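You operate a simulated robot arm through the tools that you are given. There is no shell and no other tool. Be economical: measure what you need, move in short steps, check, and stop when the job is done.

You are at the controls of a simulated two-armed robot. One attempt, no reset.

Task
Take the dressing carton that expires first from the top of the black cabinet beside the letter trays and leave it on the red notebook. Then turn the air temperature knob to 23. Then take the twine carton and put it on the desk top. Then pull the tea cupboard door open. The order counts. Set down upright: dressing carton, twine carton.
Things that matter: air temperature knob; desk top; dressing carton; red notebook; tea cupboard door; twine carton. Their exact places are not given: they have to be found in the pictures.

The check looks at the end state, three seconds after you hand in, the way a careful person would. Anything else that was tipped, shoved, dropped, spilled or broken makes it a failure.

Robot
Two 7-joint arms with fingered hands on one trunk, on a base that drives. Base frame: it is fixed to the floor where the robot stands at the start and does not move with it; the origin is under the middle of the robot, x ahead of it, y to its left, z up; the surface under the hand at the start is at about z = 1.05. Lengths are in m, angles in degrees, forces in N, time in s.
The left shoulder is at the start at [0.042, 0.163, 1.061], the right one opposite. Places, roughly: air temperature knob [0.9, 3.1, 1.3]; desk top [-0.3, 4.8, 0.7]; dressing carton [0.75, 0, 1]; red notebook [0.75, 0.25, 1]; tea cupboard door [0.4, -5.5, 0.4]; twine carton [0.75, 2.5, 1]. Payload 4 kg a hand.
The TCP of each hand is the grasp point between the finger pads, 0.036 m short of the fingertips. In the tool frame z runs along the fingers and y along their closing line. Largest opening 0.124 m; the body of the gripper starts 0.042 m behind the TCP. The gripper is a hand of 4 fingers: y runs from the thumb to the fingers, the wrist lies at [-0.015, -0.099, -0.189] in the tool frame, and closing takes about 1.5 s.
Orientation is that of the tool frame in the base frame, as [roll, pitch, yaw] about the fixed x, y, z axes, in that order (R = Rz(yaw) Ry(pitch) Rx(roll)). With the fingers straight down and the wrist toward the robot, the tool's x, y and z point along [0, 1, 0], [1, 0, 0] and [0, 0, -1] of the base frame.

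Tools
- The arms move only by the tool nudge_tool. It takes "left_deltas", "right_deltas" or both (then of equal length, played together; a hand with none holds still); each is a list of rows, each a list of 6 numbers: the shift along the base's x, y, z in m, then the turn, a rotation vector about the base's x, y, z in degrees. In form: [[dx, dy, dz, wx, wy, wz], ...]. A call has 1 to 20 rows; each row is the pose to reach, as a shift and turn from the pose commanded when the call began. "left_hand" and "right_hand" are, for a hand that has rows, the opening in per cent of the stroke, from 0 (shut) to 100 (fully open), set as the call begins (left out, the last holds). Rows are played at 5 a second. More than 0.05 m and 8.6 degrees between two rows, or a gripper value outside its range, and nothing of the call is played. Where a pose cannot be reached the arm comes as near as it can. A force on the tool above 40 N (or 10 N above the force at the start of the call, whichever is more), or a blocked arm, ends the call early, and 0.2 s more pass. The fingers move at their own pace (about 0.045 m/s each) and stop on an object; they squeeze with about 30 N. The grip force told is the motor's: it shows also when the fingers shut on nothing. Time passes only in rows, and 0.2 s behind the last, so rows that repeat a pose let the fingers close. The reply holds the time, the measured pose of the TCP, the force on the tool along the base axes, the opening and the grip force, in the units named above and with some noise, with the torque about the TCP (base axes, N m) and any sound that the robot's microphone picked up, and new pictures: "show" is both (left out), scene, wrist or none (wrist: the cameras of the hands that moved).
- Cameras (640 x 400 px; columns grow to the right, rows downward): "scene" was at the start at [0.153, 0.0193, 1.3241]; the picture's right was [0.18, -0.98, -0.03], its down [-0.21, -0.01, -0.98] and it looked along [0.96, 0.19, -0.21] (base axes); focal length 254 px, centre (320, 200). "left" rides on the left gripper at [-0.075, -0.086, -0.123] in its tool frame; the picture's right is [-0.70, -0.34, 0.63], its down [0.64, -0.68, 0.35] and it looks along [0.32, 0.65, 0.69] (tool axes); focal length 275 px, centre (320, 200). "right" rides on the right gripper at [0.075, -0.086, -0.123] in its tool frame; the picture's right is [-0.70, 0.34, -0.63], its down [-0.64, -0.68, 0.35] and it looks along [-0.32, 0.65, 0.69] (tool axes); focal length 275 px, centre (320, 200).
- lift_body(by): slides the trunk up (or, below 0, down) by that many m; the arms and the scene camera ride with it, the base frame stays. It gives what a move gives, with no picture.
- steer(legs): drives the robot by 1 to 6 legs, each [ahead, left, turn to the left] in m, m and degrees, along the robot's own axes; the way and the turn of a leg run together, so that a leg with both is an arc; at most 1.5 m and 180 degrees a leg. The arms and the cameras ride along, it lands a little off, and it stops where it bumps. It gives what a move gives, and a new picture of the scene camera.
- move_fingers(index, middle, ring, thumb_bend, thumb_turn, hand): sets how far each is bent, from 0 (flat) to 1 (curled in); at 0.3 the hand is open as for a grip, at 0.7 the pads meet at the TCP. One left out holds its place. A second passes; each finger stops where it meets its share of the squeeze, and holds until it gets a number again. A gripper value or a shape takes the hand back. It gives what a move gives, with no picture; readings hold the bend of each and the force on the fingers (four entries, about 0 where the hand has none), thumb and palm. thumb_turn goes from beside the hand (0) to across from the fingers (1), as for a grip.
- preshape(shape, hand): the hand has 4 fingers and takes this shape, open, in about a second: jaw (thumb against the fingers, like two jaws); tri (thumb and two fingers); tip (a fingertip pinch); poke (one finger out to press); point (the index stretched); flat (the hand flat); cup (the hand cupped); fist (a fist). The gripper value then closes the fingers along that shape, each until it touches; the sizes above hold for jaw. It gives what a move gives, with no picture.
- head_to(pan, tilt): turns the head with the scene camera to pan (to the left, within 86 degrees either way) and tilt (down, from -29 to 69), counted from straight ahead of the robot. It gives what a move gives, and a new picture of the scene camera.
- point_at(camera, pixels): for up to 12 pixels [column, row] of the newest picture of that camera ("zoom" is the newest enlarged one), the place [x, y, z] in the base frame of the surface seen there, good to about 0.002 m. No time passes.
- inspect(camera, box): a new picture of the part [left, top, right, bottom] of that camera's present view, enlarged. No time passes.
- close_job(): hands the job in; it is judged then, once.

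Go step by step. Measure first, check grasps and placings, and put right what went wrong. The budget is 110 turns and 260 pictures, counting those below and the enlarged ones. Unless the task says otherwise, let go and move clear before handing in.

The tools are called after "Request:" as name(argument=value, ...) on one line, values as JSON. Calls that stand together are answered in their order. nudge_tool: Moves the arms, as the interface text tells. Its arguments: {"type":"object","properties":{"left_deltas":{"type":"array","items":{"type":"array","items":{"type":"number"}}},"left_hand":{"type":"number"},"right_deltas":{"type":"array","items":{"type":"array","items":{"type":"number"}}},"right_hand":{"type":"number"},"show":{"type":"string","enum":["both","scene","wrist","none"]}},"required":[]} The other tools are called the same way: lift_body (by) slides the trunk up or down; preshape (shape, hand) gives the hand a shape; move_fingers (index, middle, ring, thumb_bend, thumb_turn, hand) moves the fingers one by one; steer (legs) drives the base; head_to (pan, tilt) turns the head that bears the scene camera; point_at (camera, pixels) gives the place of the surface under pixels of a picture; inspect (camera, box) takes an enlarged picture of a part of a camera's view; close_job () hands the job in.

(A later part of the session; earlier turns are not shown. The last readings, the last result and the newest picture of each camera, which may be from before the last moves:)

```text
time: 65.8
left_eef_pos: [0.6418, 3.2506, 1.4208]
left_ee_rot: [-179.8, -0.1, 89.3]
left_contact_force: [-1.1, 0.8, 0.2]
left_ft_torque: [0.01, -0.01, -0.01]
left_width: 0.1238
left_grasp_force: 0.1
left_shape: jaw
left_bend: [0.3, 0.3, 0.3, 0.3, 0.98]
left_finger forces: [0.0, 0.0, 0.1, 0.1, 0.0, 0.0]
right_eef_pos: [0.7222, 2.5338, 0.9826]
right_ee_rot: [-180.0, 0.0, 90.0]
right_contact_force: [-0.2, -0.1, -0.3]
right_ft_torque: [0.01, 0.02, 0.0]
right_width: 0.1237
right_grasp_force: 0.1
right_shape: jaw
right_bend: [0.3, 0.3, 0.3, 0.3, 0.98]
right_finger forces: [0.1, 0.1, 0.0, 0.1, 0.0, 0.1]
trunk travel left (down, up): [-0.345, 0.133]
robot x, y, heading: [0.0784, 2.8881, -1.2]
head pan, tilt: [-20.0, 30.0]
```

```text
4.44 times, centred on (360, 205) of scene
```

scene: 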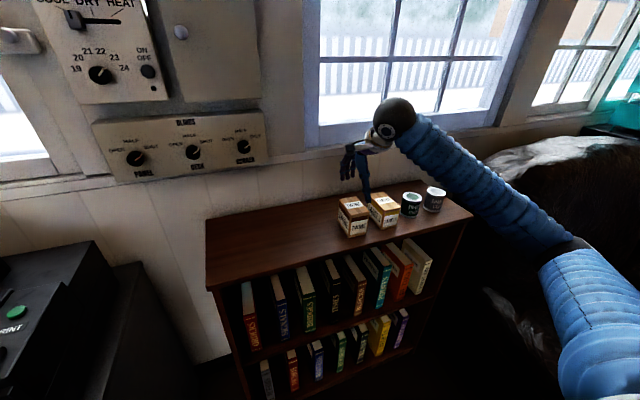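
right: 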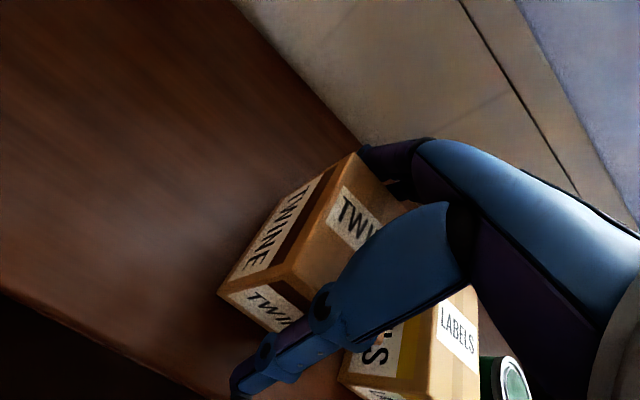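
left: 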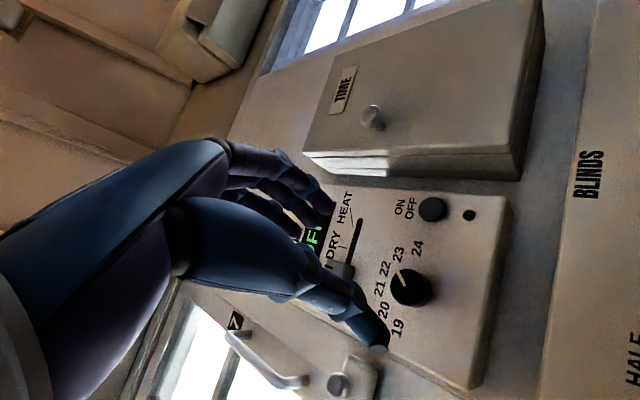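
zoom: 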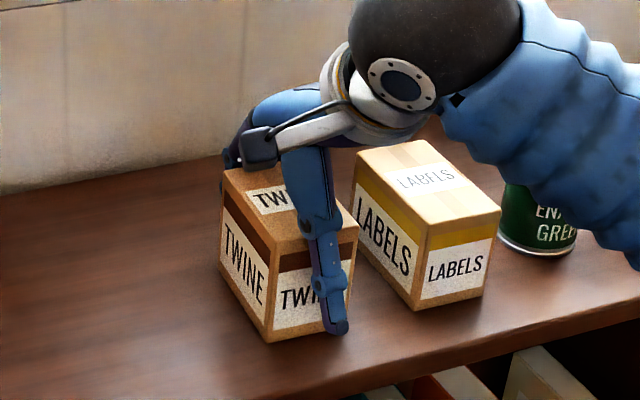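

Clear of contact now. I'll close the right hand.

Request:
nudge_tool(right_deltas=[[0, 0, 0, 0, 0, 0], [0, 0, 0, 0, 0, 0], [0, 0, 0, 0, 0, 0], [0, 0, 0, 0, 0, 0], [0, 0, 0, 0, 0, 0], [0, 0, 0, 0, 0, 0], [0, 0, 0, 0, 0, 0]], right_hand=0, show="none")

Request:
inspect(camera="scene", box=[310, 160, 410, 250])

```text
time: 67.3
left_eef_pos: [0.6402, 3.2512, 1.421]
left_ee_rot: [179.9, 0.0, 89.3]
left_contact_force: [0.0, -0.4, -0.2]
left_ft_torque: [0.02, -0.02, 0.01]
left_width: 0.1238
left_grasp_force: 0.0
left_shape: jaw
left_bend: [0.3, 0.3, 0.3, 0.3, 0.98]
left_finger forces: [0.1, 0.0, 0.0, 0.0, 0.0, 0.1]
right_eef_pos: [0.7216, 2.5349, 0.9833]
right_ee_rot: [179.8, 0.1, 90.0]
right_contact_force: [-0.8, -0.8, 13.5]
right_ft_torque: [0.04, -0.68, 0.01]
right_width: 0.1033
right_grasp_force: 29.9
right_shape: jaw
right_bend: [0.32, 0.35, 0.34, 0.08, 0.98]
right_finger forces: [21.8, 11.7, 4.3, 0.0, 41.7, 0.0]
trunk travel left (down, up): [-0.345, 0.133]
robot x, y, heading: [0.0798, 2.8844, -1.0]
head pan, tilt: [-20.0, 30.0]
```

```text
4.44 times, centred on (360, 205) of scene
```

zoom: 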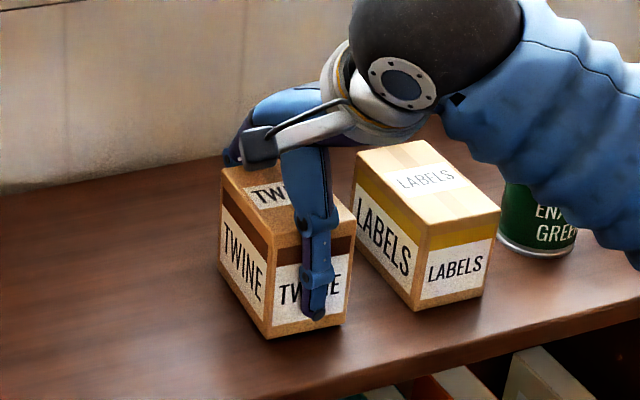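

Gripped with 30 N. I'll lift gently 5 cm first and check its attitude.

Request:
nudge_tool(right_deltas=[[0, 0, 0.02, 0, 0, 0], [0, 0, 0.04, 0, 0, 0], [0, 0, 0.06, 0, 0, 0], [0, 0, 0.06, 0, 0, 0]], show="wrist")

Request:
inspect(camera="scene", box=[310, 130, 410, 220])

```text
time: 68.3
left_eef_pos: [0.6407, 3.2518, 1.4201]
left_ee_rot: [-180.0, 0.0, 89.2]
left_contact_force: [-0.4, 0.4, 0.1]
left_ft_torque: [-0.02, -0.01, 0.04]
left_width: 0.1237
left_grasp_force: 0.1
left_shape: jaw
left_bend: [0.3, 0.3, 0.3, 0.3, 0.98]
left_finger forces: [0.0, 0.0, 0.0, 0.0, 0.0, 0.0]
right_eef_pos: [0.725, 2.5352, 1.0393]
right_ee_rot: [180.0, -0.1, 90.0]
right_contact_force: [0.0, 0.3, -1.7]
right_ft_torque: [0.02, 0.03, 0.02]
right_width: 0.1037
right_grasp_force: 30.0
right_shape: jaw
right_bend: [0.32, 0.35, 0.34, 0.08, 0.98]
right_finger forces: [21.3, 10.9, 3.9, 0.0, 36.4, 0.0]
trunk travel left (down, up): [-0.345, 0.133]
robot x, y, heading: [0.0809, 2.8862, -1.0]
head pan, tilt: [-20.0, 30.0]
```

right: 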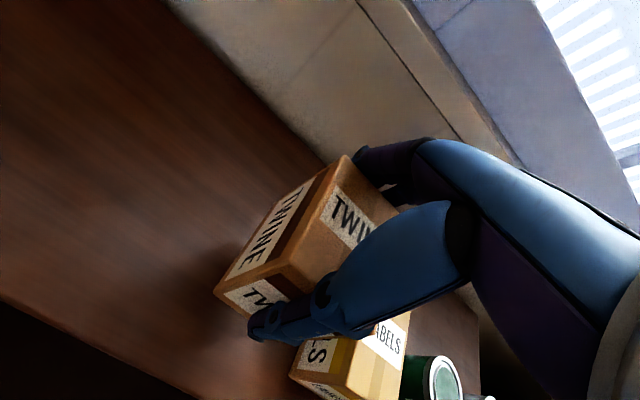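

```text
4.44 times, centred on (360, 175) of scene
```

zoom: 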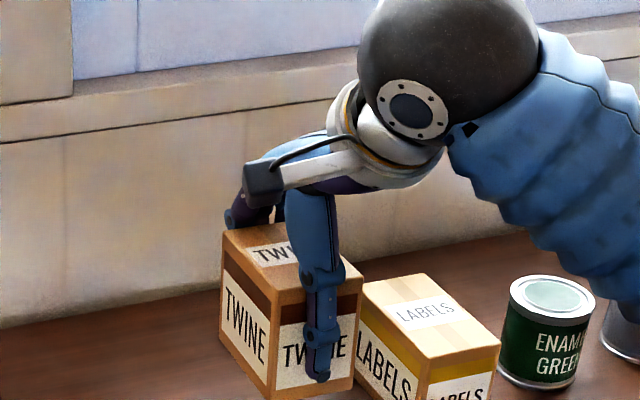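

Held well. I'll measure its tilt, then raise to travel height.

Request:
point_at(camera="zoom", pixels=[[226, 236], [278, 304], [268, 390], [355, 290], [345, 380], [245, 330]])

Request:
nudge_tool(right_deltas=[[0, 0, 0.04, 0, 0, 0], [0, 0, 0.08, 0, 0, 0], [-0.02, 0.01, 0.12, 0, 0, 0], [-0.06, 0.03, 0.15, 0, 0, 0], [-0.1, 0.05, 0.15, 0, 0, 0], [-0.14, 0.07, 0.15, 0, 0, 0], [-0.18, 0.09, 0.15, 0, 0, 0]], show="scene")

```text
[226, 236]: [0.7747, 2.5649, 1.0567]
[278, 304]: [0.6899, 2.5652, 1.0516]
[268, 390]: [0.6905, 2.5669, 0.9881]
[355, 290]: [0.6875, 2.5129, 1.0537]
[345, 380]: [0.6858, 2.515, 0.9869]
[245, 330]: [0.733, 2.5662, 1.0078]
```

```text
refused: row 4 steps farther than a row can; nothing moved
```

The tilt is only ~3°, and the carton bottom is about 0.07 below the TCP. I'll lift and retract with smaller steps.

Request:
nudge_tool(right_deltas=[[0, 0, 0.04, 0, 0, 0], [0, 0, 0.08, 0, 0, 0], [-0.02, 0.01, 0.115, 0, 0, 0], [-0.05, 0.03, 0.14, 0, 0, 0], [-0.09, 0.05, 0.15, 0, 0, 0], [-0.13, 0.07, 0.15, 0, 0, 0], [-0.17, 0.09, 0.15, 0, 0, 0]], left_deltas=[[-0.02, -0.02, 0, 0, 0, 0], [-0.04, -0.04, 0, 0, 0, 0], [-0.06, -0.06, 0, 0, 0, 0], [-0.08, -0.08, 0, 0, 0, 0], [-0.1, -0.1, 0, 0, 0, 0], [-0.12, -0.11, 0, 0, 0, 0], [-0.12, -0.11, 0, 0, 0, 0]], show="none")

Request:
head_to(pan=60, tilt=15)

```text
time: 70.0
left_eef_pos: [0.5204, 3.1414, 1.4205]
left_ee_rot: [-180.0, 0.0, 89.2]
left_contact_force: [0.4, -0.9, 0.7]
left_ft_torque: [0.02, -0.05, 0.02]
left_width: 0.1237
left_grasp_force: 0.1
left_shape: jaw
left_bend: [0.3, 0.3, 0.3, 0.3, 0.98]
left_finger forces: [0.0, 0.0, 0.1, 0.1, 0.0, 0.0]
right_eef_pos: [0.5513, 2.6268, 1.1908]
right_ee_rot: [-180.0, 0.0, 90.0]
right_contact_force: [-0.6, 0.7, -2.1]
right_ft_torque: [0.0, 0.0, -0.01]
right_width: 0.1036
right_grasp_force: 30.7
right_shape: jaw
right_bend: [0.32, 0.35, 0.34, 0.09, 0.98]
right_finger forces: [20.8, 11.0, 3.8, 0.0, 35.9, 0.0]
trunk travel left (down, up): [-0.345, 0.133]
robot x, y, heading: [0.0836, 2.8869, -0.8]
head pan, tilt: [-20.0, 30.0]
```

```text
time: 71.5
left_eef_pos: [0.5204, 3.1408, 1.4215]
left_ee_rot: [-180.0, 0.0, 89.2]
left_contact_force: [-1.0, -0.7, 0.7]
left_ft_torque: [0.01, -0.02, -0.01]
left_width: 0.1235
left_grasp_force: 0.1
left_shape: jaw
left_bend: [0.3, 0.3, 0.3, 0.3, 0.98]
left_finger forces: [0.0, 0.1, 0.1, 0.0, 0.0, 0.0]
right_eef_pos: [0.5528, 2.6254, 1.1906]
right_ee_rot: [-179.9, 0.0, 90.1]
right_contact_force: [-0.1, 0.4, -1.8]
right_ft_torque: [-0.05, 0.03, 0.01]
right_width: 0.1036
right_grasp_force: 30.1
right_shape: jaw
right_bend: [0.32, 0.35, 0.34, 0.09, 0.98]
right_finger forces: [20.9, 11.0, 4.0, 0.0, 35.9, 0.0]
trunk travel left (down, up): [-0.345, 0.133]
robot x, y, heading: [0.0824, 2.8892, -1.0]
head pan, tilt: [60.0, 15.0]
```

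scene: 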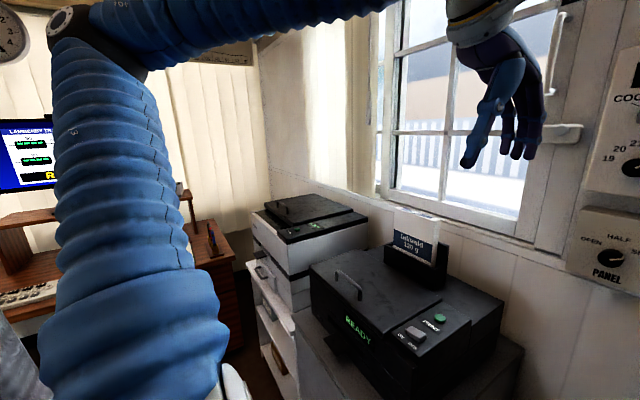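

Desk with monitor is to the left, with an office chair before it. I'll back up and turn left to face it.

Request:
steer(legs=[[-0.75, 0, 0], [0, 0, 45]])

Request:
head_to(pan=40, tilt=18)

```text
time: 77.6
left_eef_pos: [-0.5467, 3.3863, 1.4212]
left_ee_rot: [180.0, 0.0, 135.3]
left_contact_force: [0.5, -0.4, -0.4]
left_ft_torque: [0.01, 0.03, 0.0]
left_width: 0.1237
left_grasp_force: 0.0
left_shape: jaw
left_bend: [0.3, 0.3, 0.3, 0.3, 0.98]
left_finger forces: [0.0, 0.1, 0.0, 0.1, 0.0, 0.1]
right_eef_pos: [-0.1531, 3.0535, 1.1906]
right_ee_rot: [-180.0, 0.1, 136.2]
right_contact_force: [0.2, 0.5, -2.2]
right_ft_torque: [-0.07, 0.03, -0.04]
right_width: 0.1037
right_grasp_force: 30.0
right_shape: jaw
right_bend: [0.32, 0.35, 0.34, 0.09, 0.98]
right_finger forces: [20.4, 10.8, 3.7, 0.0, 35.0, 0.0]
trunk travel left (down, up): [-0.345, 0.133]
robot x, y, heading: [-0.6678, 2.8965, 45.2]
head pan, tilt: [60.0, 15.0]
```

scene: 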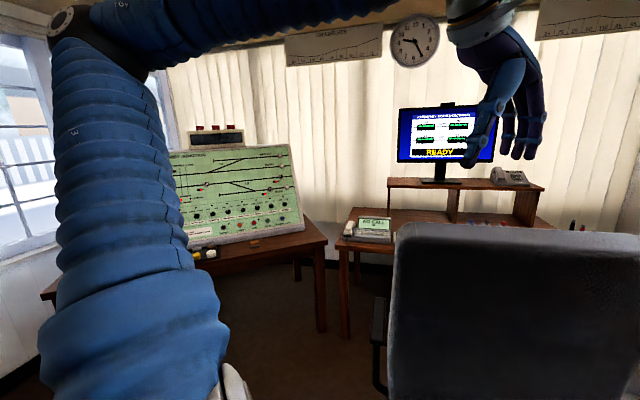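

```text
time: 78.5
left_eef_pos: [-0.5462, 3.3876, 1.4212]
left_ee_rot: [180.0, -0.1, 135.3]
left_contact_force: [-0.8, -0.4, -0.5]
left_ft_torque: [-0.01, -0.01, -0.03]
left_width: 0.1239
left_grasp_force: 0.2
left_shape: jaw
left_bend: [0.3, 0.3, 0.3, 0.3, 0.98]
left_finger forces: [0.0, 0.0, 0.1, 0.1, 0.0, 0.1]
right_eef_pos: [-0.1531, 3.0536, 1.1907]
right_ee_rot: [179.9, 0.0, 136.2]
right_contact_force: [0.2, -0.1, -1.4]
right_ft_torque: [-0.01, 0.0, -0.02]
right_width: 0.1039
right_grasp_force: 29.8
right_shape: jaw
right_bend: [0.32, 0.35, 0.34, 0.09, 0.98]
right_finger forces: [20.5, 10.8, 3.8, 0.0, 35.2, 0.1]
trunk travel left (down, up): [-0.345, 0.133]
robot x, y, heading: [-0.6677, 2.8972, 45.3]
head pan, tilt: [40.0, 18.0]
```

scene: 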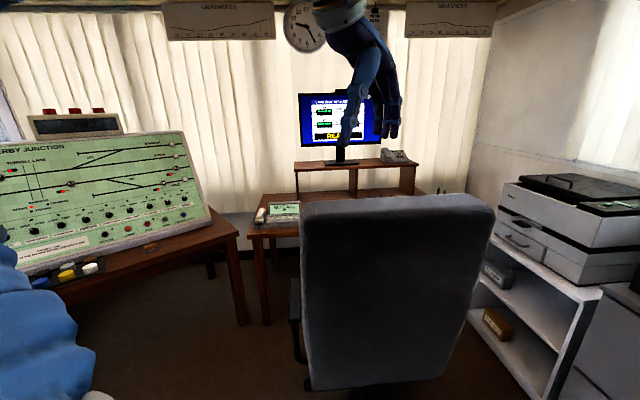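

I'll measure the chair, desk edges and free surface.

Request:
inspect(camera="scene", box=[220, 130, 520, 260])

Request:
point_at(camera="scene", pixels=[[310, 200], [480, 205], [310, 380], [450, 370], [250, 232], [290, 232], [262, 310], [244, 320], [440, 192], [275, 200], [300, 280], [226, 240]])

```text
2.13 times, centred on (370, 195) of scene
```

zoom: 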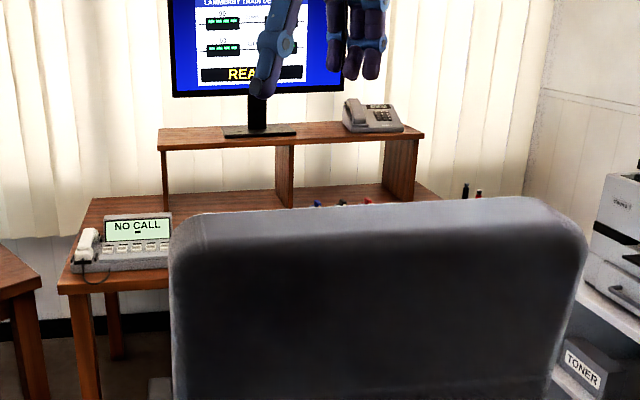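

```text
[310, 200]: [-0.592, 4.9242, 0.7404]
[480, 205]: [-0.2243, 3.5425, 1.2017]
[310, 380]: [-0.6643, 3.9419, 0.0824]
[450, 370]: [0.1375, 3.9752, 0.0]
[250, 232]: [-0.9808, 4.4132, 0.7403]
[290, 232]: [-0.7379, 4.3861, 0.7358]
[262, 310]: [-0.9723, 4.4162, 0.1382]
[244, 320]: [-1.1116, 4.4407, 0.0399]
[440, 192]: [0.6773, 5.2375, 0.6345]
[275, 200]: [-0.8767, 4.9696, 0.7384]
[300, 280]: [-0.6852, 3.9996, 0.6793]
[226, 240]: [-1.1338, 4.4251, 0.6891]
```

The desk front edge is at y≈4.40, z 0.74, with its left end at x≈-1.0; the chair occupies x -0.69…-0.1. I'll check the chair back edge and my right elbow.

Request:
point_at(camera="scene", pixels=[[320, 210], [310, 250], [320, 350], [400, 205], [400, 300], [490, 250], [110, 395], [60, 290], [10, 380]])

Request:
head_to(pan=-50, tilt=30)

```text
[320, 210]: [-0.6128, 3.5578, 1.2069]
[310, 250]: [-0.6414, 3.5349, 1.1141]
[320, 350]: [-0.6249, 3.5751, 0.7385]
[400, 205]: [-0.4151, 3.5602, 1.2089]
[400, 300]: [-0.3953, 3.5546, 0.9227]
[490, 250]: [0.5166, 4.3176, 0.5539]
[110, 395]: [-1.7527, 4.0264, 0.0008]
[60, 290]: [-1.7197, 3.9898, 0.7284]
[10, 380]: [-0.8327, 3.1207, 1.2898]
```

```text
time: 80.1
left_eef_pos: [-0.547, 3.3863, 1.4212]
left_ee_rot: [179.9, -0.1, 135.3]
left_contact_force: [-0.6, 0.0, -0.9]
left_ft_torque: [0.0, 0.03, 0.0]
left_width: 0.1237
left_grasp_force: 0.0
left_shape: jaw
left_bend: [0.3, 0.3, 0.3, 0.3, 0.98]
left_finger forces: [0.1, 0.0, 0.0, 0.0, 0.0, 0.1]
right_eef_pos: [-0.153, 3.0537, 1.19]
right_ee_rot: [-179.9, 0.0, 136.2]
right_contact_force: [0.2, 0.0, -1.9]
right_ft_torque: [-0.02, -0.01, -0.02]
right_width: 0.1038
right_grasp_force: 30.0
right_shape: jaw
right_bend: [0.32, 0.35, 0.34, 0.09, 0.98]
right_finger forces: [20.4, 10.9, 3.8, 0.0, 35.1, 0.1]
trunk travel left (down, up): [-0.345, 0.133]
robot x, y, heading: [-0.6693, 2.8962, 45.5]
head pan, tilt: [-50.0, 30.0]
```

scene: 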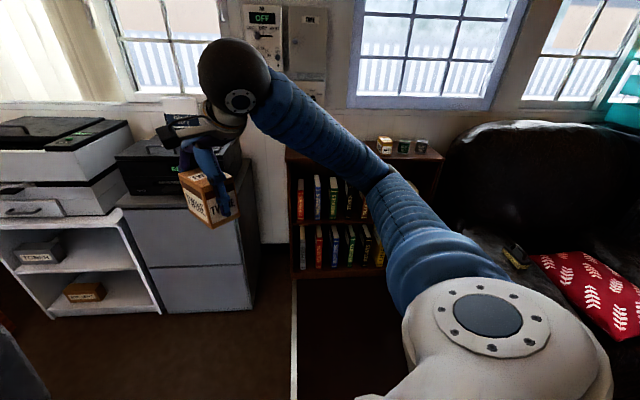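

The right arm bulges outward at the elbow; I'll measure it and raise the trunk the rest of the way for clearance over the chair.

Request:
point_at(camera="scene", pixels=[[340, 160], [380, 190], [380, 230], [440, 250], [205, 200], [215, 222]])

Request:
lift_body(by=0.13)

Request:
steer(legs=[[0, 0, 45], [0, 0.68, 0]])

```text
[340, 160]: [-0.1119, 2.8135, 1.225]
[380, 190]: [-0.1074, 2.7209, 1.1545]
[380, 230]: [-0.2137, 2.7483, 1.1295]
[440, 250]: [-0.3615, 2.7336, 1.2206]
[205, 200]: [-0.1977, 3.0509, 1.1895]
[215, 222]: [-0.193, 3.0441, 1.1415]
```

```text
time: 81.7
left_eef_pos: [-0.5467, 3.3873, 1.5499]
left_ee_rot: [180.0, 0.1, 135.2]
left_contact_force: [0.6, -0.1, 0.1]
left_ft_torque: [0.01, -0.01, 0.02]
left_width: 0.1241
left_grasp_force: 0.0
left_shape: jaw
left_bend: [0.3, 0.3, 0.3, 0.3, 0.98]
left_finger forces: [0.1, 0.0, 0.0, 0.0, 0.1, 0.1]
right_eef_pos: [-0.1519, 3.0532, 1.3217]
right_ee_rot: [180.0, -0.1, 136.3]
right_contact_force: [-0.2, 0.2, -1.8]
right_ft_torque: [-0.05, 0.01, -0.02]
right_width: 0.1035
right_grasp_force: 29.7
right_shape: jaw
right_bend: [0.32, 0.35, 0.34, 0.09, 0.98]
right_finger forces: [20.5, 10.8, 3.8, 0.0, 35.1, 0.1]
trunk travel left (down, up): [-0.475, 0.003]
robot x, y, heading: [-0.6676, 2.8955, 45.2]
head pan, tilt: [-50.0, 30.0]
```

```text
time: 86.3
left_eef_pos: [-1.3446, 3.289, 1.551]
left_ee_rot: [179.9, 0.7, -175.5]
left_contact_force: [-2.7, -1.0, 0.6]
left_ft_torque: [0.01, -0.13, 0.0]
left_width: 0.124
left_grasp_force: 0.2
left_shape: jaw
left_bend: [0.3, 0.3, 0.3, 0.3, 0.98]
left_finger forces: [0.1, 0.0, 0.0, 0.0, 0.1, 0.0]
right_eef_pos: [-0.8326, 3.3691, 1.3243]
right_ee_rot: [179.8, 0.5, -174.6]
right_contact_force: [-1.7, 0.0, -1.4]
right_ft_torque: [0.0, -0.11, 0.01]
right_width: 0.1038
right_grasp_force: 30.0
right_shape: jaw
right_bend: [0.32, 0.35, 0.34, 0.09, 0.98]
right_finger forces: [19.7, 10.9, 3.9, 0.0, 34.5, 0.1]
trunk travel left (down, up): [-0.475, 0.003]
robot x, y, heading: [-1.0389, 2.8764, 94.4]
head pan, tilt: [-50.0, 30.0]
stopped in leg 2: the robot was blocked; the commanded pose is now the measured one
```

scene: 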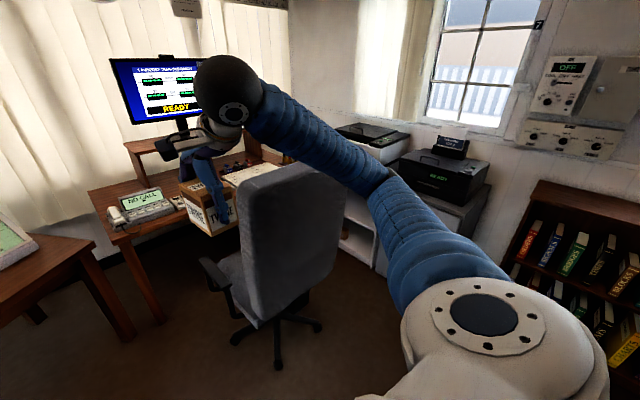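

The base bumped something on the left, presumably the lever frame. I'll move 6 cm back right and look there.

Request:
steer(legs=[[0, -0.07, -4]])

Request:
head_to(pan=80, tilt=40)

Request:
head_to(pan=25, tilt=40)

```text
time: 87.3
left_eef_pos: [-1.2312, 3.3162, 1.5507]
left_ee_rot: [179.9, 0.2, -179.7]
left_contact_force: [0.0, -0.8, -0.2]
left_ft_torque: [0.0, -0.01, -0.03]
left_width: 0.1236
left_grasp_force: 0.1
left_shape: jaw
left_bend: [0.3, 0.3, 0.3, 0.3, 0.98]
left_finger forces: [0.0, 0.0, 0.1, 0.1, 0.0, 0.0]
right_eef_pos: [-0.7177, 3.3589, 1.3223]
right_ee_rot: [179.9, 0.0, -178.7]
right_contact_force: [0.0, 0.0, -1.9]
right_ft_torque: [-0.02, 0.0, -0.03]
right_width: 0.1033
right_grasp_force: 30.0
right_shape: jaw
right_bend: [0.32, 0.35, 0.34, 0.09, 0.98]
right_finger forces: [19.8, 10.8, 3.8, 0.0, 34.5, 0.0]
trunk travel left (down, up): [-0.475, 0.003]
robot x, y, heading: [-0.9655, 2.8853, 90.3]
head pan, tilt: [-50.0, 30.0]
```

scene: 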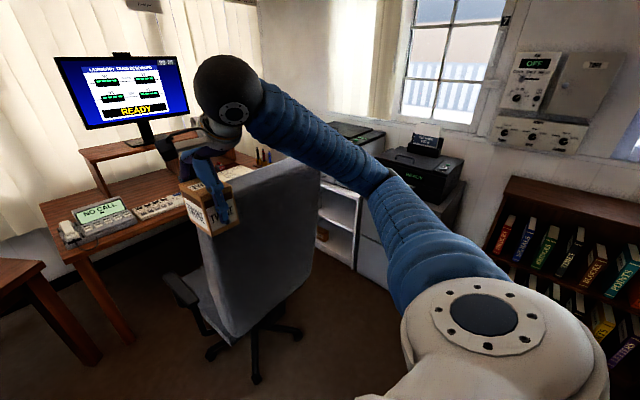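

```text
time: 89.4
left_eef_pos: [-1.23, 3.3165, 1.5519]
left_ee_rot: [179.9, 0.2, -179.6]
left_contact_force: [0.4, -0.5, 0.5]
left_ft_torque: [0.0, 0.03, 0.03]
left_width: 0.1236
left_grasp_force: 0.0
left_shape: jaw
left_bend: [0.3, 0.3, 0.3, 0.3, 0.98]
left_finger forces: [0.0, 0.0, 0.0, 0.1, 0.0, 0.1]
right_eef_pos: [-0.7159, 3.3587, 1.321]
right_ee_rot: [180.0, -0.1, -178.7]
right_contact_force: [0.0, 0.0, -1.4]
right_ft_torque: [-0.02, 0.01, -0.01]
right_width: 0.1037
right_grasp_force: 29.7
right_shape: jaw
right_bend: [0.32, 0.35, 0.34, 0.09, 0.98]
right_finger forces: [19.7, 10.8, 3.7, 0.0, 34.5, 0.0]
trunk travel left (down, up): [-0.475, 0.003]
robot x, y, heading: [-0.97, 2.8831, 90.1]
head pan, tilt: [80.0, 40.0]
```

scene: 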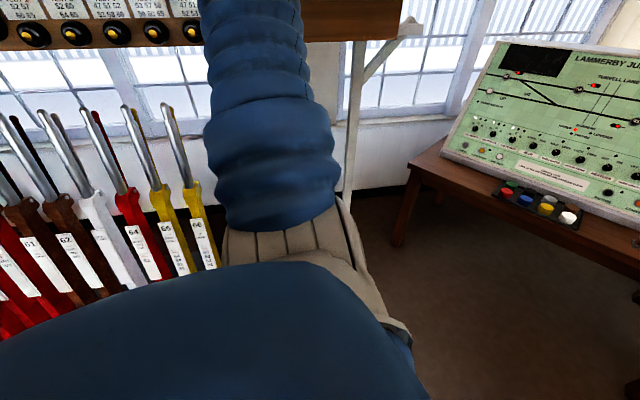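

```text
time: 90.7
left_eef_pos: [-1.2297, 3.3162, 1.5511]
left_ee_rot: [179.9, 0.1, -179.7]
left_contact_force: [0.7, 0.0, -0.5]
left_ft_torque: [-0.01, -0.03, -0.02]
left_width: 0.1239
left_grasp_force: 0.0
left_shape: jaw
left_bend: [0.3, 0.3, 0.3, 0.3, 0.98]
left_finger forces: [0.0, 0.0, 0.0, 0.1, 0.0, 0.1]
right_eef_pos: [-0.7157, 3.3582, 1.3202]
right_ee_rot: [-180.0, -0.1, -178.7]
right_contact_force: [-0.3, -0.8, -2.6]
right_ft_torque: [-0.04, -0.01, 0.03]
right_width: 0.1038
right_grasp_force: 30.1
right_shape: jaw
right_bend: [0.32, 0.35, 0.34, 0.09, 0.98]
right_finger forces: [19.8, 10.8, 3.7, 0.0, 34.5, 0.0]
trunk travel left (down, up): [-0.475, 0.003]
robot x, y, heading: [-0.9679, 2.8843, 90.2]
head pan, tilt: [25.0, 40.0]
```

scene: 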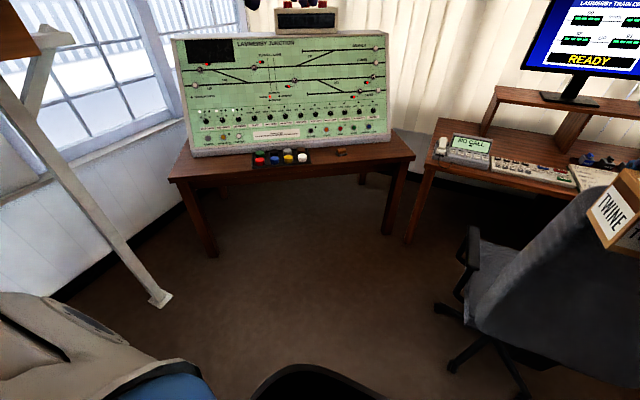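

Levers look undisturbed. I'll measure the passage and desk free areas in this view.

Request:
point_at(camera="scene", pixels=[[160, 298], [320, 375], [212, 250], [390, 232], [410, 235], [470, 235], [440, 308], [455, 370], [520, 385], [200, 390], [450, 140], [440, 165]])

Request:
inspect(camera="scene", box=[400, 70, 640, 220])

```text
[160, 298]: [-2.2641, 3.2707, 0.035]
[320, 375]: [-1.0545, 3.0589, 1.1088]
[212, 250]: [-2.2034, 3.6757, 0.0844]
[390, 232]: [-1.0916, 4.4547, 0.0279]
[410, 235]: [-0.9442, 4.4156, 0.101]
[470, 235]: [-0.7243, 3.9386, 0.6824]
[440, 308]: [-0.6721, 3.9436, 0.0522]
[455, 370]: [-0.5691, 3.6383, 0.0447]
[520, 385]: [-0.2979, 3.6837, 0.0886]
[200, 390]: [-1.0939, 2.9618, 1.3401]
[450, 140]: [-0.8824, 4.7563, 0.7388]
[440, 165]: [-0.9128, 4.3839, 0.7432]
```

```text
2.67 times, centred on (520, 145) of scene
```

zoom: 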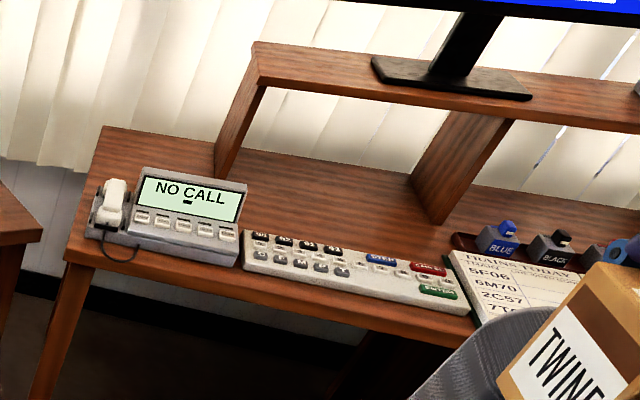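

Free desk surface appears behind the keyboard, zoom (320,200), and in the back left, zoom (150,150). I'll measure both.

Request:
point_at(camera="zoom", pixels=[[150, 150], [195, 165], [250, 225], [245, 195], [320, 200], [370, 250], [410, 215], [225, 175], [255, 60], [105, 130], [430, 220], [330, 235]])

```text
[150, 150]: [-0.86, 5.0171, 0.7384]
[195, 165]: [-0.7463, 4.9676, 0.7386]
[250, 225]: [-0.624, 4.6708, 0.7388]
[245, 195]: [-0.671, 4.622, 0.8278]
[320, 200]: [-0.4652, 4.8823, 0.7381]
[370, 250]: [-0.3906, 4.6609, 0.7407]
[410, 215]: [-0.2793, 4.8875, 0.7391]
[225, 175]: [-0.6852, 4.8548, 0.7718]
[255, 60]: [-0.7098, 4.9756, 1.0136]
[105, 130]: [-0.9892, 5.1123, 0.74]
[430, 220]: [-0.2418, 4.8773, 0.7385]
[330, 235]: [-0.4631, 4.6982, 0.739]
```

Best spot is the open back-left part of the desk near (-0.86, 4.9). My elbow sticks out 0.5 m right, so I'll extend the right arm forward to tuck it in before passing the chair.

Request:
nudge_tool(right_deltas=[[-0.02, 0.035, 0.01, 0, 0, 0], [-0.04, 0.07, 0.02, 0, 0, 0], [-0.06, 0.105, 0.03, 0, 0, 0], [-0.08, 0.14, 0.04, 0, 0, 0], [-0.1, 0.175, 0.05, 0, 0, 0], [-0.11, 0.21, 0.06, 0, 0, 0], [-0.12, 0.245, 0.07, 0, 0, 0]], show="none")

Request:
head_to(pan=-40, tilt=30)

```text
time: 92.3
left_eef_pos: [-1.2311, 3.3186, 1.5503]
left_ee_rot: [-180.0, 0.3, -179.5]
left_contact_force: [-0.4, 0.4, -0.4]
left_ft_torque: [0.0, -0.04, 0.0]
left_width: 0.1239
left_grasp_force: 0.0
left_shape: jaw
left_bend: [0.3, 0.3, 0.3, 0.3, 0.98]
left_finger forces: [0.0, 0.0, 0.1, 0.0, 0.1, 0.1]
right_eef_pos: [-0.8368, 3.6061, 1.3896]
right_ee_rot: [180.0, 0.0, -178.6]
right_contact_force: [-0.1, 1.4, -1.4]
right_ft_torque: [-0.05, -0.02, 0.05]
right_width: 0.1037
right_grasp_force: 30.1
right_shape: jaw
right_bend: [0.32, 0.35, 0.34, 0.09, 0.98]
right_finger forces: [19.6, 10.5, 3.7, 0.1, 33.9, 0.0]
trunk travel left (down, up): [-0.475, 0.003]
robot x, y, heading: [-0.9668, 2.8846, 90.6]
head pan, tilt: [25.0, 40.0]
```

```text
time: 93.6
left_eef_pos: [-1.2305, 3.3178, 1.5517]
left_ee_rot: [179.8, 0.2, -179.5]
left_contact_force: [0.2, -0.6, -0.5]
left_ft_torque: [-0.02, 0.0, 0.0]
left_width: 0.1239
left_grasp_force: 0.0
left_shape: jaw
left_bend: [0.3, 0.3, 0.3, 0.3, 0.98]
left_finger forces: [0.0, 0.0, 0.1, 0.0, 0.1, 0.0]
right_eef_pos: [-0.835, 3.604, 1.3899]
right_ee_rot: [-179.9, -0.1, -178.6]
right_contact_force: [0.0, 0.5, -2.0]
right_ft_torque: [-0.01, 0.01, -0.01]
right_width: 0.1037
right_grasp_force: 30.2
right_shape: jaw
right_bend: [0.32, 0.35, 0.34, 0.09, 0.98]
right_finger forces: [19.6, 10.5, 3.7, 0.0, 33.8, 0.0]
trunk travel left (down, up): [-0.475, 0.003]
robot x, y, heading: [-0.9648, 2.8841, 90.5]
head pan, tilt: [-40.0, 30.0]
```

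scene: 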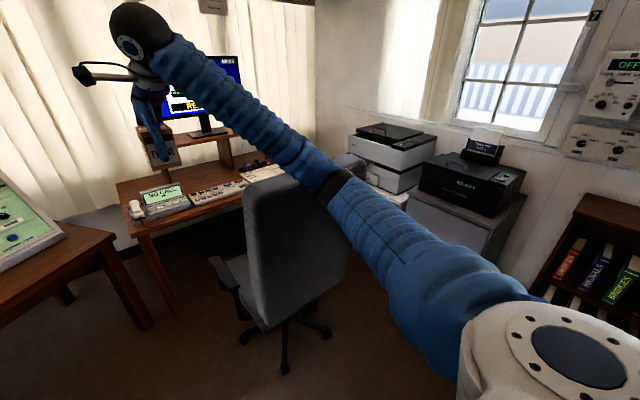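

Request:
point_at(camera="scene", pixels=[[335, 187], [320, 195], [350, 225], [285, 160], [400, 250], [260, 180], [300, 190], [225, 265]])

```text
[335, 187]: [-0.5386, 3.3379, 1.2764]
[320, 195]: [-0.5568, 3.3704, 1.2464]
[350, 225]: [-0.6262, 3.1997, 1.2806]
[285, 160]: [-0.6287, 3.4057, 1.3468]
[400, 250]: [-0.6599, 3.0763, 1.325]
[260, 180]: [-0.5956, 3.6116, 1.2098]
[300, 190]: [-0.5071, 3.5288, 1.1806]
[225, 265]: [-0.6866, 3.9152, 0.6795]
```

The elbow would graze the chair back in this heading; turning left ~28° fixes that. First I'll check clearance on the lever side.

Request:
head_to(pan=85, tilt=25)

Request:
point_at(camera="scene", pixels=[[165, 165], [200, 250], [200, 320], [330, 100], [350, 250], [250, 200], [250, 100], [260, 300], [330, 330], [60, 250], [380, 150], [100, 60]])

```text
time: 95.7
left_eef_pos: [-1.2297, 3.3165, 1.5511]
left_ee_rot: [179.9, 0.0, -179.6]
left_contact_force: [-0.4, -0.2, -0.7]
left_ft_torque: [-0.01, -0.02, 0.0]
left_width: 0.1239
left_grasp_force: 0.1
left_shape: jaw
left_bend: [0.3, 0.3, 0.3, 0.3, 0.98]
left_finger forces: [0.0, 0.0, 0.1, 0.1, 0.0, 0.1]
right_eef_pos: [-0.8343, 3.6033, 1.3902]
right_ee_rot: [-180.0, -0.2, -178.7]
right_contact_force: [0.7, -0.3, -1.3]
right_ft_torque: [-0.03, -0.01, -0.04]
right_width: 0.1034
right_grasp_force: 29.9
right_shape: jaw
right_bend: [0.32, 0.35, 0.34, 0.09, 0.98]
right_finger forces: [19.6, 10.6, 3.7, 0.1, 34.0, 0.0]
trunk travel left (down, up): [-0.475, 0.003]
robot x, y, heading: [-0.9665, 2.8882, 90.1]
head pan, tilt: [85.0, 25.0]
```

scene: 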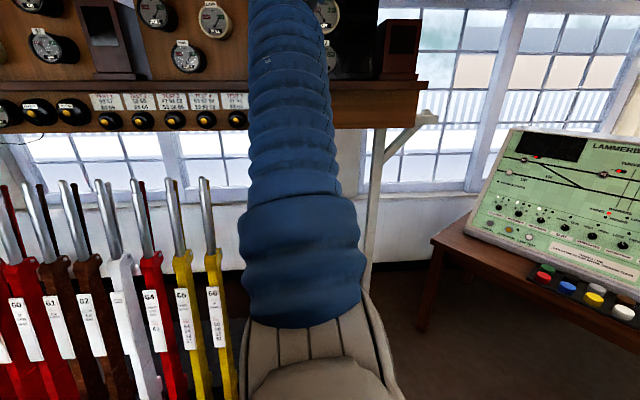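

```text
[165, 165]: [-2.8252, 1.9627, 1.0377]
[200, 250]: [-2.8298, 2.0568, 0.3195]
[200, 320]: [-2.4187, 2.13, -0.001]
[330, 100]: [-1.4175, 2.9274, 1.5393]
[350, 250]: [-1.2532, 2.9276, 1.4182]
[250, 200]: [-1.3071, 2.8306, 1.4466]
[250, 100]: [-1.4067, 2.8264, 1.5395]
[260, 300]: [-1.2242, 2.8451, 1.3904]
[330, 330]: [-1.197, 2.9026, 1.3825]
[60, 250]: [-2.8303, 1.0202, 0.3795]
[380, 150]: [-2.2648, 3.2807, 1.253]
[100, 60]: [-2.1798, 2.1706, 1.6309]
```

The arm side is clear (levers are beyond x -1.9). I'll turn left 28°, drive past the chair to about (-1.07, 3.55), and turn back.

Request:
steer(legs=[[0, 0, 28], [0.64, -0.226, 0], [0, 0, -28]])

Request:
head_to(pan=-15, tilt=40)

```text
time: 98.4
left_eef_pos: [-1.4087, 3.2317, 1.5511]
left_ee_rot: [179.9, 0.1, -152.8]
left_contact_force: [-0.4, -0.2, 0.2]
left_ft_torque: [-0.02, -0.02, -0.04]
left_width: 0.1236
left_grasp_force: 0.2
left_shape: jaw
left_bend: [0.3, 0.3, 0.3, 0.3, 0.98]
left_finger forces: [0.0, 0.0, 0.0, 0.0, 0.0, 0.0]
right_eef_pos: [-1.1875, 3.6657, 1.3907]
right_ee_rot: [179.9, -0.1, -151.7]
right_contact_force: [0.2, 0.0, -1.8]
right_ft_torque: [-0.02, -0.03, 0.0]
right_width: 0.1035
right_grasp_force: 30.5
right_shape: jaw
right_bend: [0.32, 0.35, 0.34, 0.1, 0.98]
right_finger forces: [19.5, 10.6, 3.6, 0.0, 33.5, 0.1]
trunk travel left (down, up): [-0.475, 0.003]
robot x, y, heading: [-0.9745, 2.9644, 117.4]
head pan, tilt: [85.0, 25.0]
stopped in leg 2: the robot was blocked; the commanded pose is now the measured one
```

scene: 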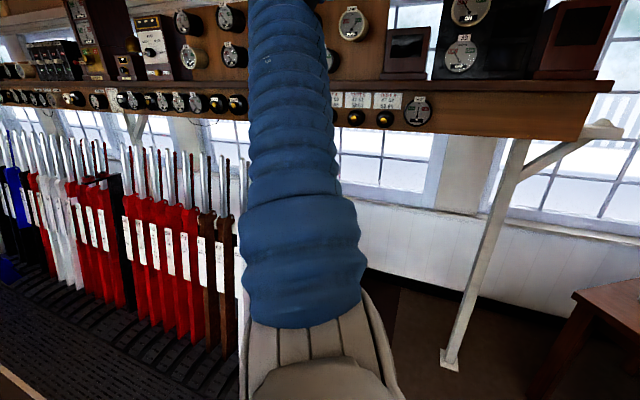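

```text
time: 100.1
left_eef_pos: [-1.4089, 3.2325, 1.5507]
left_ee_rot: [179.9, 0.1, -152.7]
left_contact_force: [-0.9, 1.2, 0.1]
left_ft_torque: [0.01, 0.0, 0.0]
left_width: 0.1237
left_grasp_force: 0.1
left_shape: jaw
left_bend: [0.3, 0.3, 0.3, 0.3, 0.98]
left_finger forces: [0.0, 0.0, 0.1, 0.1, 0.1, 0.0]
right_eef_pos: [-1.1878, 3.6667, 1.3902]
right_ee_rot: [179.8, -0.2, -151.7]
right_contact_force: [-0.3, -0.1, -2.0]
right_ft_torque: [-0.03, -0.02, -0.01]
right_width: 0.1037
right_grasp_force: 29.9
right_shape: jaw
right_bend: [0.32, 0.35, 0.34, 0.1, 0.98]
right_finger forces: [19.4, 10.5, 3.5, 0.1, 33.6, 0.1]
trunk travel left (down, up): [-0.475, 0.003]
robot x, y, heading: [-0.9808, 2.9663, 117.2]
head pan, tilt: [-15.0, 40.0]
```

scene: 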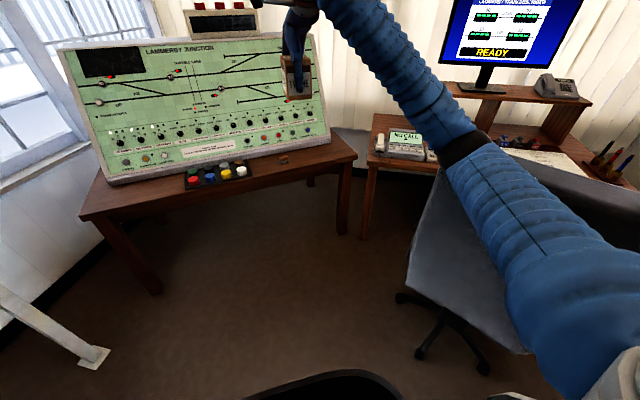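

Blocked again by something low. I'll look straight down ahead-left of the base.

Request:
head_to(pan=30, tilt=69)

Request:
head_to(pan=86, tilt=60)

Request:
head_to(pan=-25, tilt=69)

```text
time: 101.3
left_eef_pos: [-1.4084, 3.2323, 1.5526]
left_ee_rot: [179.8, 0.1, -152.8]
left_contact_force: [-0.2, 0.3, 1.2]
left_ft_torque: [0.0, -0.01, 0.0]
left_width: 0.1237
left_grasp_force: 0.0
left_shape: jaw
left_bend: [0.3, 0.3, 0.3, 0.3, 0.98]
left_finger forces: [0.1, 0.0, 0.0, 0.1, 0.1, 0.0]
right_eef_pos: [-1.1866, 3.6665, 1.3902]
right_ee_rot: [179.9, 0.0, -151.7]
right_contact_force: [-0.5, -0.2, -1.6]
right_ft_torque: [-0.02, 0.0, 0.01]
right_width: 0.1038
right_grasp_force: 30.5
right_shape: jaw
right_bend: [0.32, 0.35, 0.34, 0.1, 0.98]
right_finger forces: [19.4, 10.5, 3.5, 0.0, 33.5, 0.0]
trunk travel left (down, up): [-0.475, 0.003]
robot x, y, heading: [-0.9766, 2.9637, 117.4]
head pan, tilt: [30.0, 68.8]
```

scene: 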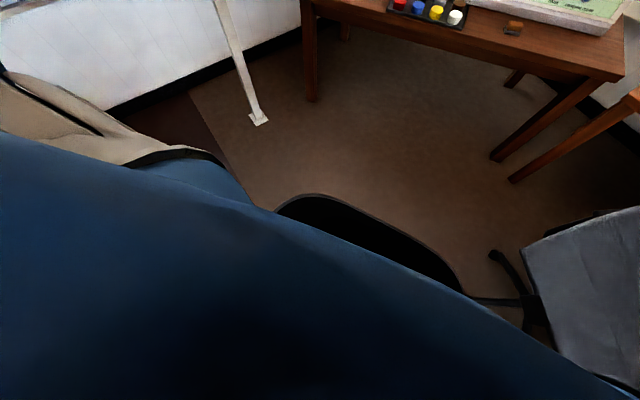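

```text
time: 102.5
left_eef_pos: [-1.4078, 3.2318, 1.5517]
left_ee_rot: [179.8, 0.1, -152.7]
left_contact_force: [0.5, 0.7, -0.2]
left_ft_torque: [-0.01, 0.0, -0.03]
left_width: 0.124
left_grasp_force: 0.0
left_shape: jaw
left_bend: [0.3, 0.3, 0.3, 0.3, 0.98]
left_finger forces: [0.0, 0.1, 0.0, 0.0, 0.0, 0.0]
right_eef_pos: [-1.1869, 3.6663, 1.3919]
right_ee_rot: [180.0, -0.1, -151.7]
right_contact_force: [1.0, 0.1, -1.8]
right_ft_torque: [0.02, 0.01, 0.02]
right_width: 0.1035
right_grasp_force: 30.0
right_shape: jaw
right_bend: [0.32, 0.35, 0.34, 0.1, 0.98]
right_finger forces: [19.4, 10.4, 3.6, 0.0, 33.5, 0.0]
trunk travel left (down, up): [-0.475, 0.003]
robot x, y, heading: [-0.9812, 2.9679, 117.4]
head pan, tilt: [85.9, 60.0]
```

scene: 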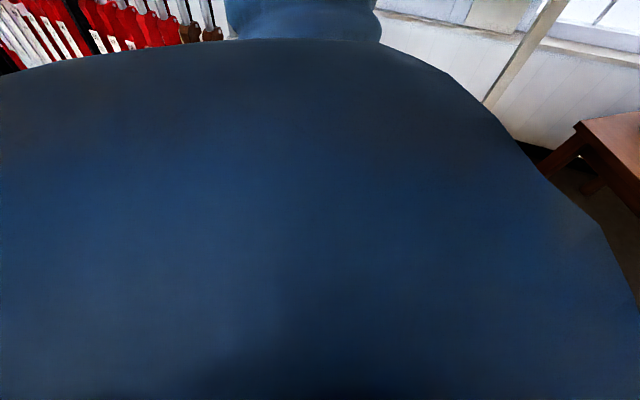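

```text
time: 104.4
left_eef_pos: [-1.4076, 3.2312, 1.5527]
left_ee_rot: [179.7, 0.1, -152.7]
left_contact_force: [0.3, 0.2, -0.5]
left_ft_torque: [-0.01, 0.05, 0.03]
left_width: 0.124
left_grasp_force: 0.1
left_shape: jaw
left_bend: [0.3, 0.3, 0.3, 0.3, 0.98]
left_finger forces: [0.0, 0.0, 0.1, 0.0, 0.0, 0.0]
right_eef_pos: [-1.1853, 3.6662, 1.3908]
right_ee_rot: [179.9, -0.1, -151.7]
right_contact_force: [-0.7, -0.5, -0.8]
right_ft_torque: [-0.01, -0.03, 0.04]
right_width: 0.1033
right_grasp_force: 30.3
right_shape: jaw
right_bend: [0.32, 0.35, 0.34, 0.1, 0.98]
right_finger forces: [19.4, 10.5, 3.6, 0.1, 33.5, 0.1]
trunk travel left (down, up): [-0.475, 0.003]
robot x, y, heading: [-0.9784, 2.9639, 117.4]
head pan, tilt: [-25.0, 68.8]
```

scene: 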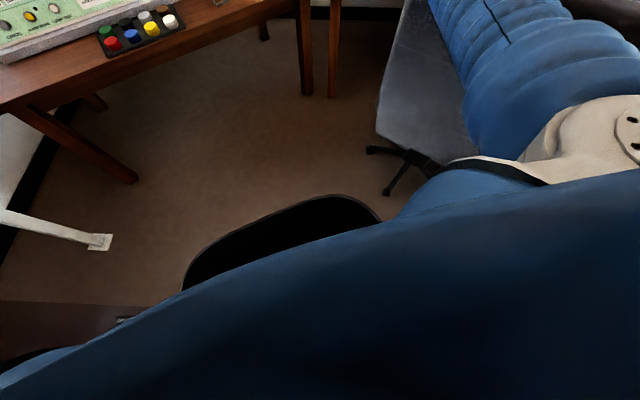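

The floor ahead is clear, so likely the base's rear-left corner touches the lever platform. I'll raise the right hand so the elbow passes above the chair, then go with heading 90 further right.

Request:
nudge_tool(right_deltas=[[0, 0, 0.04, 0, 0, 0], [0, 0, 0.08, 0, 0, 0], [0, 0, 0.12, 0, 0, 0], [0, 0, 0.16, 0, 0, 0], [0, 0, 0.2, 0, 0, 0]], show="none")

Request:
head_to(pan=-45, tilt=25)

```text
time: 105.6
left_eef_pos: [-1.41, 3.2298, 1.5528]
left_ee_rot: [179.9, 0.1, -152.8]
left_contact_force: [-0.4, 0.7, -1.1]
left_ft_torque: [0.02, 0.02, 0.0]
left_width: 0.1237
left_grasp_force: 0.0
left_shape: jaw
left_bend: [0.3, 0.3, 0.3, 0.3, 0.98]
left_finger forces: [0.0, 0.1, 0.0, 0.0, 0.0, 0.0]
right_eef_pos: [-1.1894, 3.6643, 1.5916]
right_ee_rot: [179.9, 0.0, -151.5]
right_contact_force: [1.5, -0.7, -1.6]
right_ft_torque: [0.0, 0.0, -0.03]
right_width: 0.1036
right_grasp_force: 30.4
right_shape: jaw
right_bend: [0.32, 0.35, 0.34, 0.1, 0.98]
right_finger forces: [19.2, 10.4, 3.6, 0.0, 33.1, 0.0]
trunk travel left (down, up): [-0.475, 0.003]
robot x, y, heading: [-0.9777, 2.9639, 117.3]
head pan, tilt: [-25.0, 68.8]
```

```text
time: 106.7
left_eef_pos: [-1.4089, 3.2317, 1.552]
left_ee_rot: [179.8, 0.1, -152.8]
left_contact_force: [0.3, -0.7, 0.0]
left_ft_torque: [0.02, -0.01, 0.02]
left_width: 0.1238
left_grasp_force: 0.0
left_shape: jaw
left_bend: [0.3, 0.3, 0.3, 0.3, 0.98]
left_finger forces: [0.0, 0.0, 0.1, 0.0, 0.0, 0.0]
right_eef_pos: [-1.1892, 3.6674, 1.5901]
right_ee_rot: [180.0, 0.0, -151.7]
right_contact_force: [0.9, 0.0, -0.7]
right_ft_torque: [0.01, -0.01, -0.02]
right_width: 0.1034
right_grasp_force: 30.2
right_shape: jaw
right_bend: [0.32, 0.35, 0.34, 0.1, 0.98]
right_finger forces: [19.2, 10.4, 3.7, 0.0, 33.1, 0.0]
trunk travel left (down, up): [-0.475, 0.003]
robot x, y, heading: [-0.9789, 2.9645, 117.2]
head pan, tilt: [-45.0, 25.0]
```

scene: 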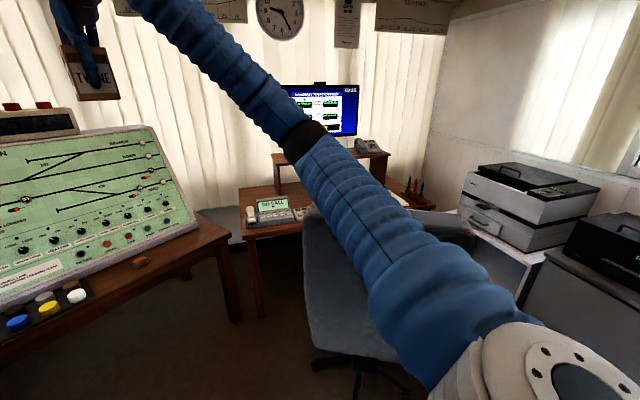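

Request:
point_at(camera="scene", pixels=[[300, 140], [315, 185], [340, 230], [380, 290], [290, 155], [450, 240], [320, 290], [320, 215]])

Request:
steer(legs=[[0, -0.1, -27]])

```text
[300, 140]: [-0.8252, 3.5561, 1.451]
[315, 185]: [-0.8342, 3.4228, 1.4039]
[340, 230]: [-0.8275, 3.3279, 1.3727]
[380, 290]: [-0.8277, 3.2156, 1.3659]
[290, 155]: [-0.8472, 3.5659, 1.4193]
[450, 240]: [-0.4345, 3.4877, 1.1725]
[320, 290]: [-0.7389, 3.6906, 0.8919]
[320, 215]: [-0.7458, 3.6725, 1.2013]
```

```text
time: 108.5
left_eef_pos: [-1.1365, 3.4239, 1.5522]
left_ee_rot: [179.8, 0.0, 179.6]
left_contact_force: [-0.3, -0.1, 0.8]
left_ft_torque: [-0.01, 0.0, 0.03]
left_width: 0.1238
left_grasp_force: 0.0
left_shape: jaw
left_bend: [0.3, 0.3, 0.3, 0.3, 0.98]
left_finger forces: [0.0, 0.1, 0.0, 0.0, 0.0, 0.1]
right_eef_pos: [-0.7415, 3.709, 1.5901]
right_ee_rot: [180.0, 0.0, -179.2]
right_contact_force: [0.0, 0.4, -2.0]
right_ft_torque: [0.02, 0.03, -0.01]
right_width: 0.1035
right_grasp_force: 29.6
right_shape: jaw
right_bend: [0.32, 0.35, 0.34, 0.1, 0.98]
right_finger forces: [19.0, 10.2, 3.6, 0.0, 32.7, 0.1]
trunk travel left (down, up): [-0.475, 0.003]
robot x, y, heading: [-0.8772, 2.9901, 89.4]
head pan, tilt: [-45.0, 25.0]
```

scene: 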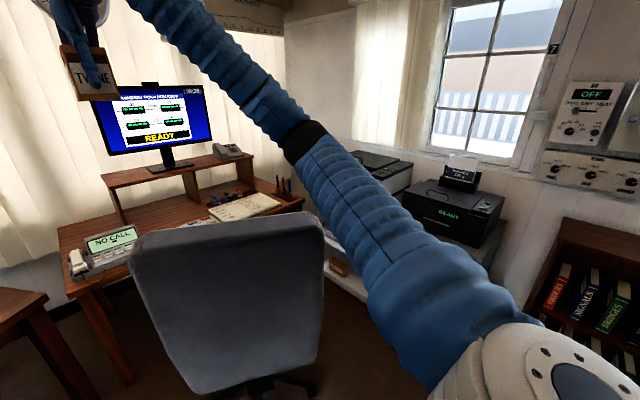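

The chair readings shifted between views, so I'll measure the chair now to see whether it moved.

Request:
point_at(camera="scene", pixels=[[150, 245], [315, 222], [230, 225], [175, 370], [315, 330], [300, 380], [250, 390], [145, 265]])

Request:
head_to(pan=-30, tilt=50)

```text
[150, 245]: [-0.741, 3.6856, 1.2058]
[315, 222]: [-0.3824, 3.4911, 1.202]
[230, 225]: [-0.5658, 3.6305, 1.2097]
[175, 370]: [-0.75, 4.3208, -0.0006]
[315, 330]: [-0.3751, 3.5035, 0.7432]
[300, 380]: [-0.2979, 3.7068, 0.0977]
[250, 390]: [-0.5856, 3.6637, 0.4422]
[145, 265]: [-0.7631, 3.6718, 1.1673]
```

```text
time: 109.4
left_eef_pos: [-1.1366, 3.4263, 1.5527]
left_ee_rot: [179.8, 0.1, 179.7]
left_contact_force: [0.1, -0.5, 0.3]
left_ft_torque: [-0.03, 0.01, 0.01]
left_width: 0.1239
left_grasp_force: 0.2
left_shape: jaw
left_bend: [0.3, 0.3, 0.3, 0.3, 0.98]
left_finger forces: [0.1, 0.1, 0.0, 0.0, 0.1, 0.0]
right_eef_pos: [-0.7408, 3.7088, 1.5905]
right_ee_rot: [180.0, -0.1, -179.1]
right_contact_force: [0.6, 0.8, -1.7]
right_ft_torque: [-0.02, 0.02, 0.01]
right_width: 0.1036
right_grasp_force: 30.3
right_shape: jaw
right_bend: [0.32, 0.35, 0.34, 0.1, 0.98]
right_finger forces: [19.1, 10.3, 3.7, 0.0, 32.8, 0.1]
trunk travel left (down, up): [-0.475, 0.003]
robot x, y, heading: [-0.8809, 2.9881, 89.8]
head pan, tilt: [-30.0, 50.0]
```

scene: 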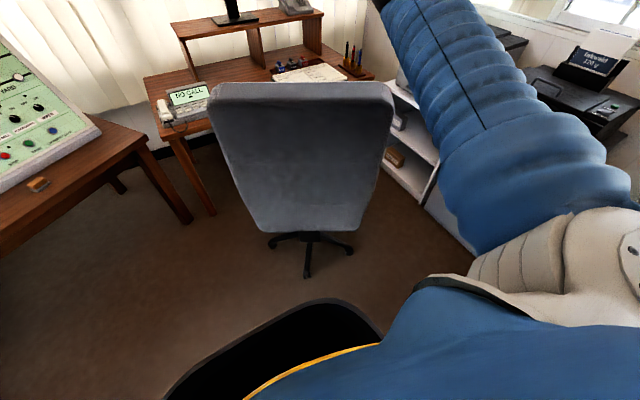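

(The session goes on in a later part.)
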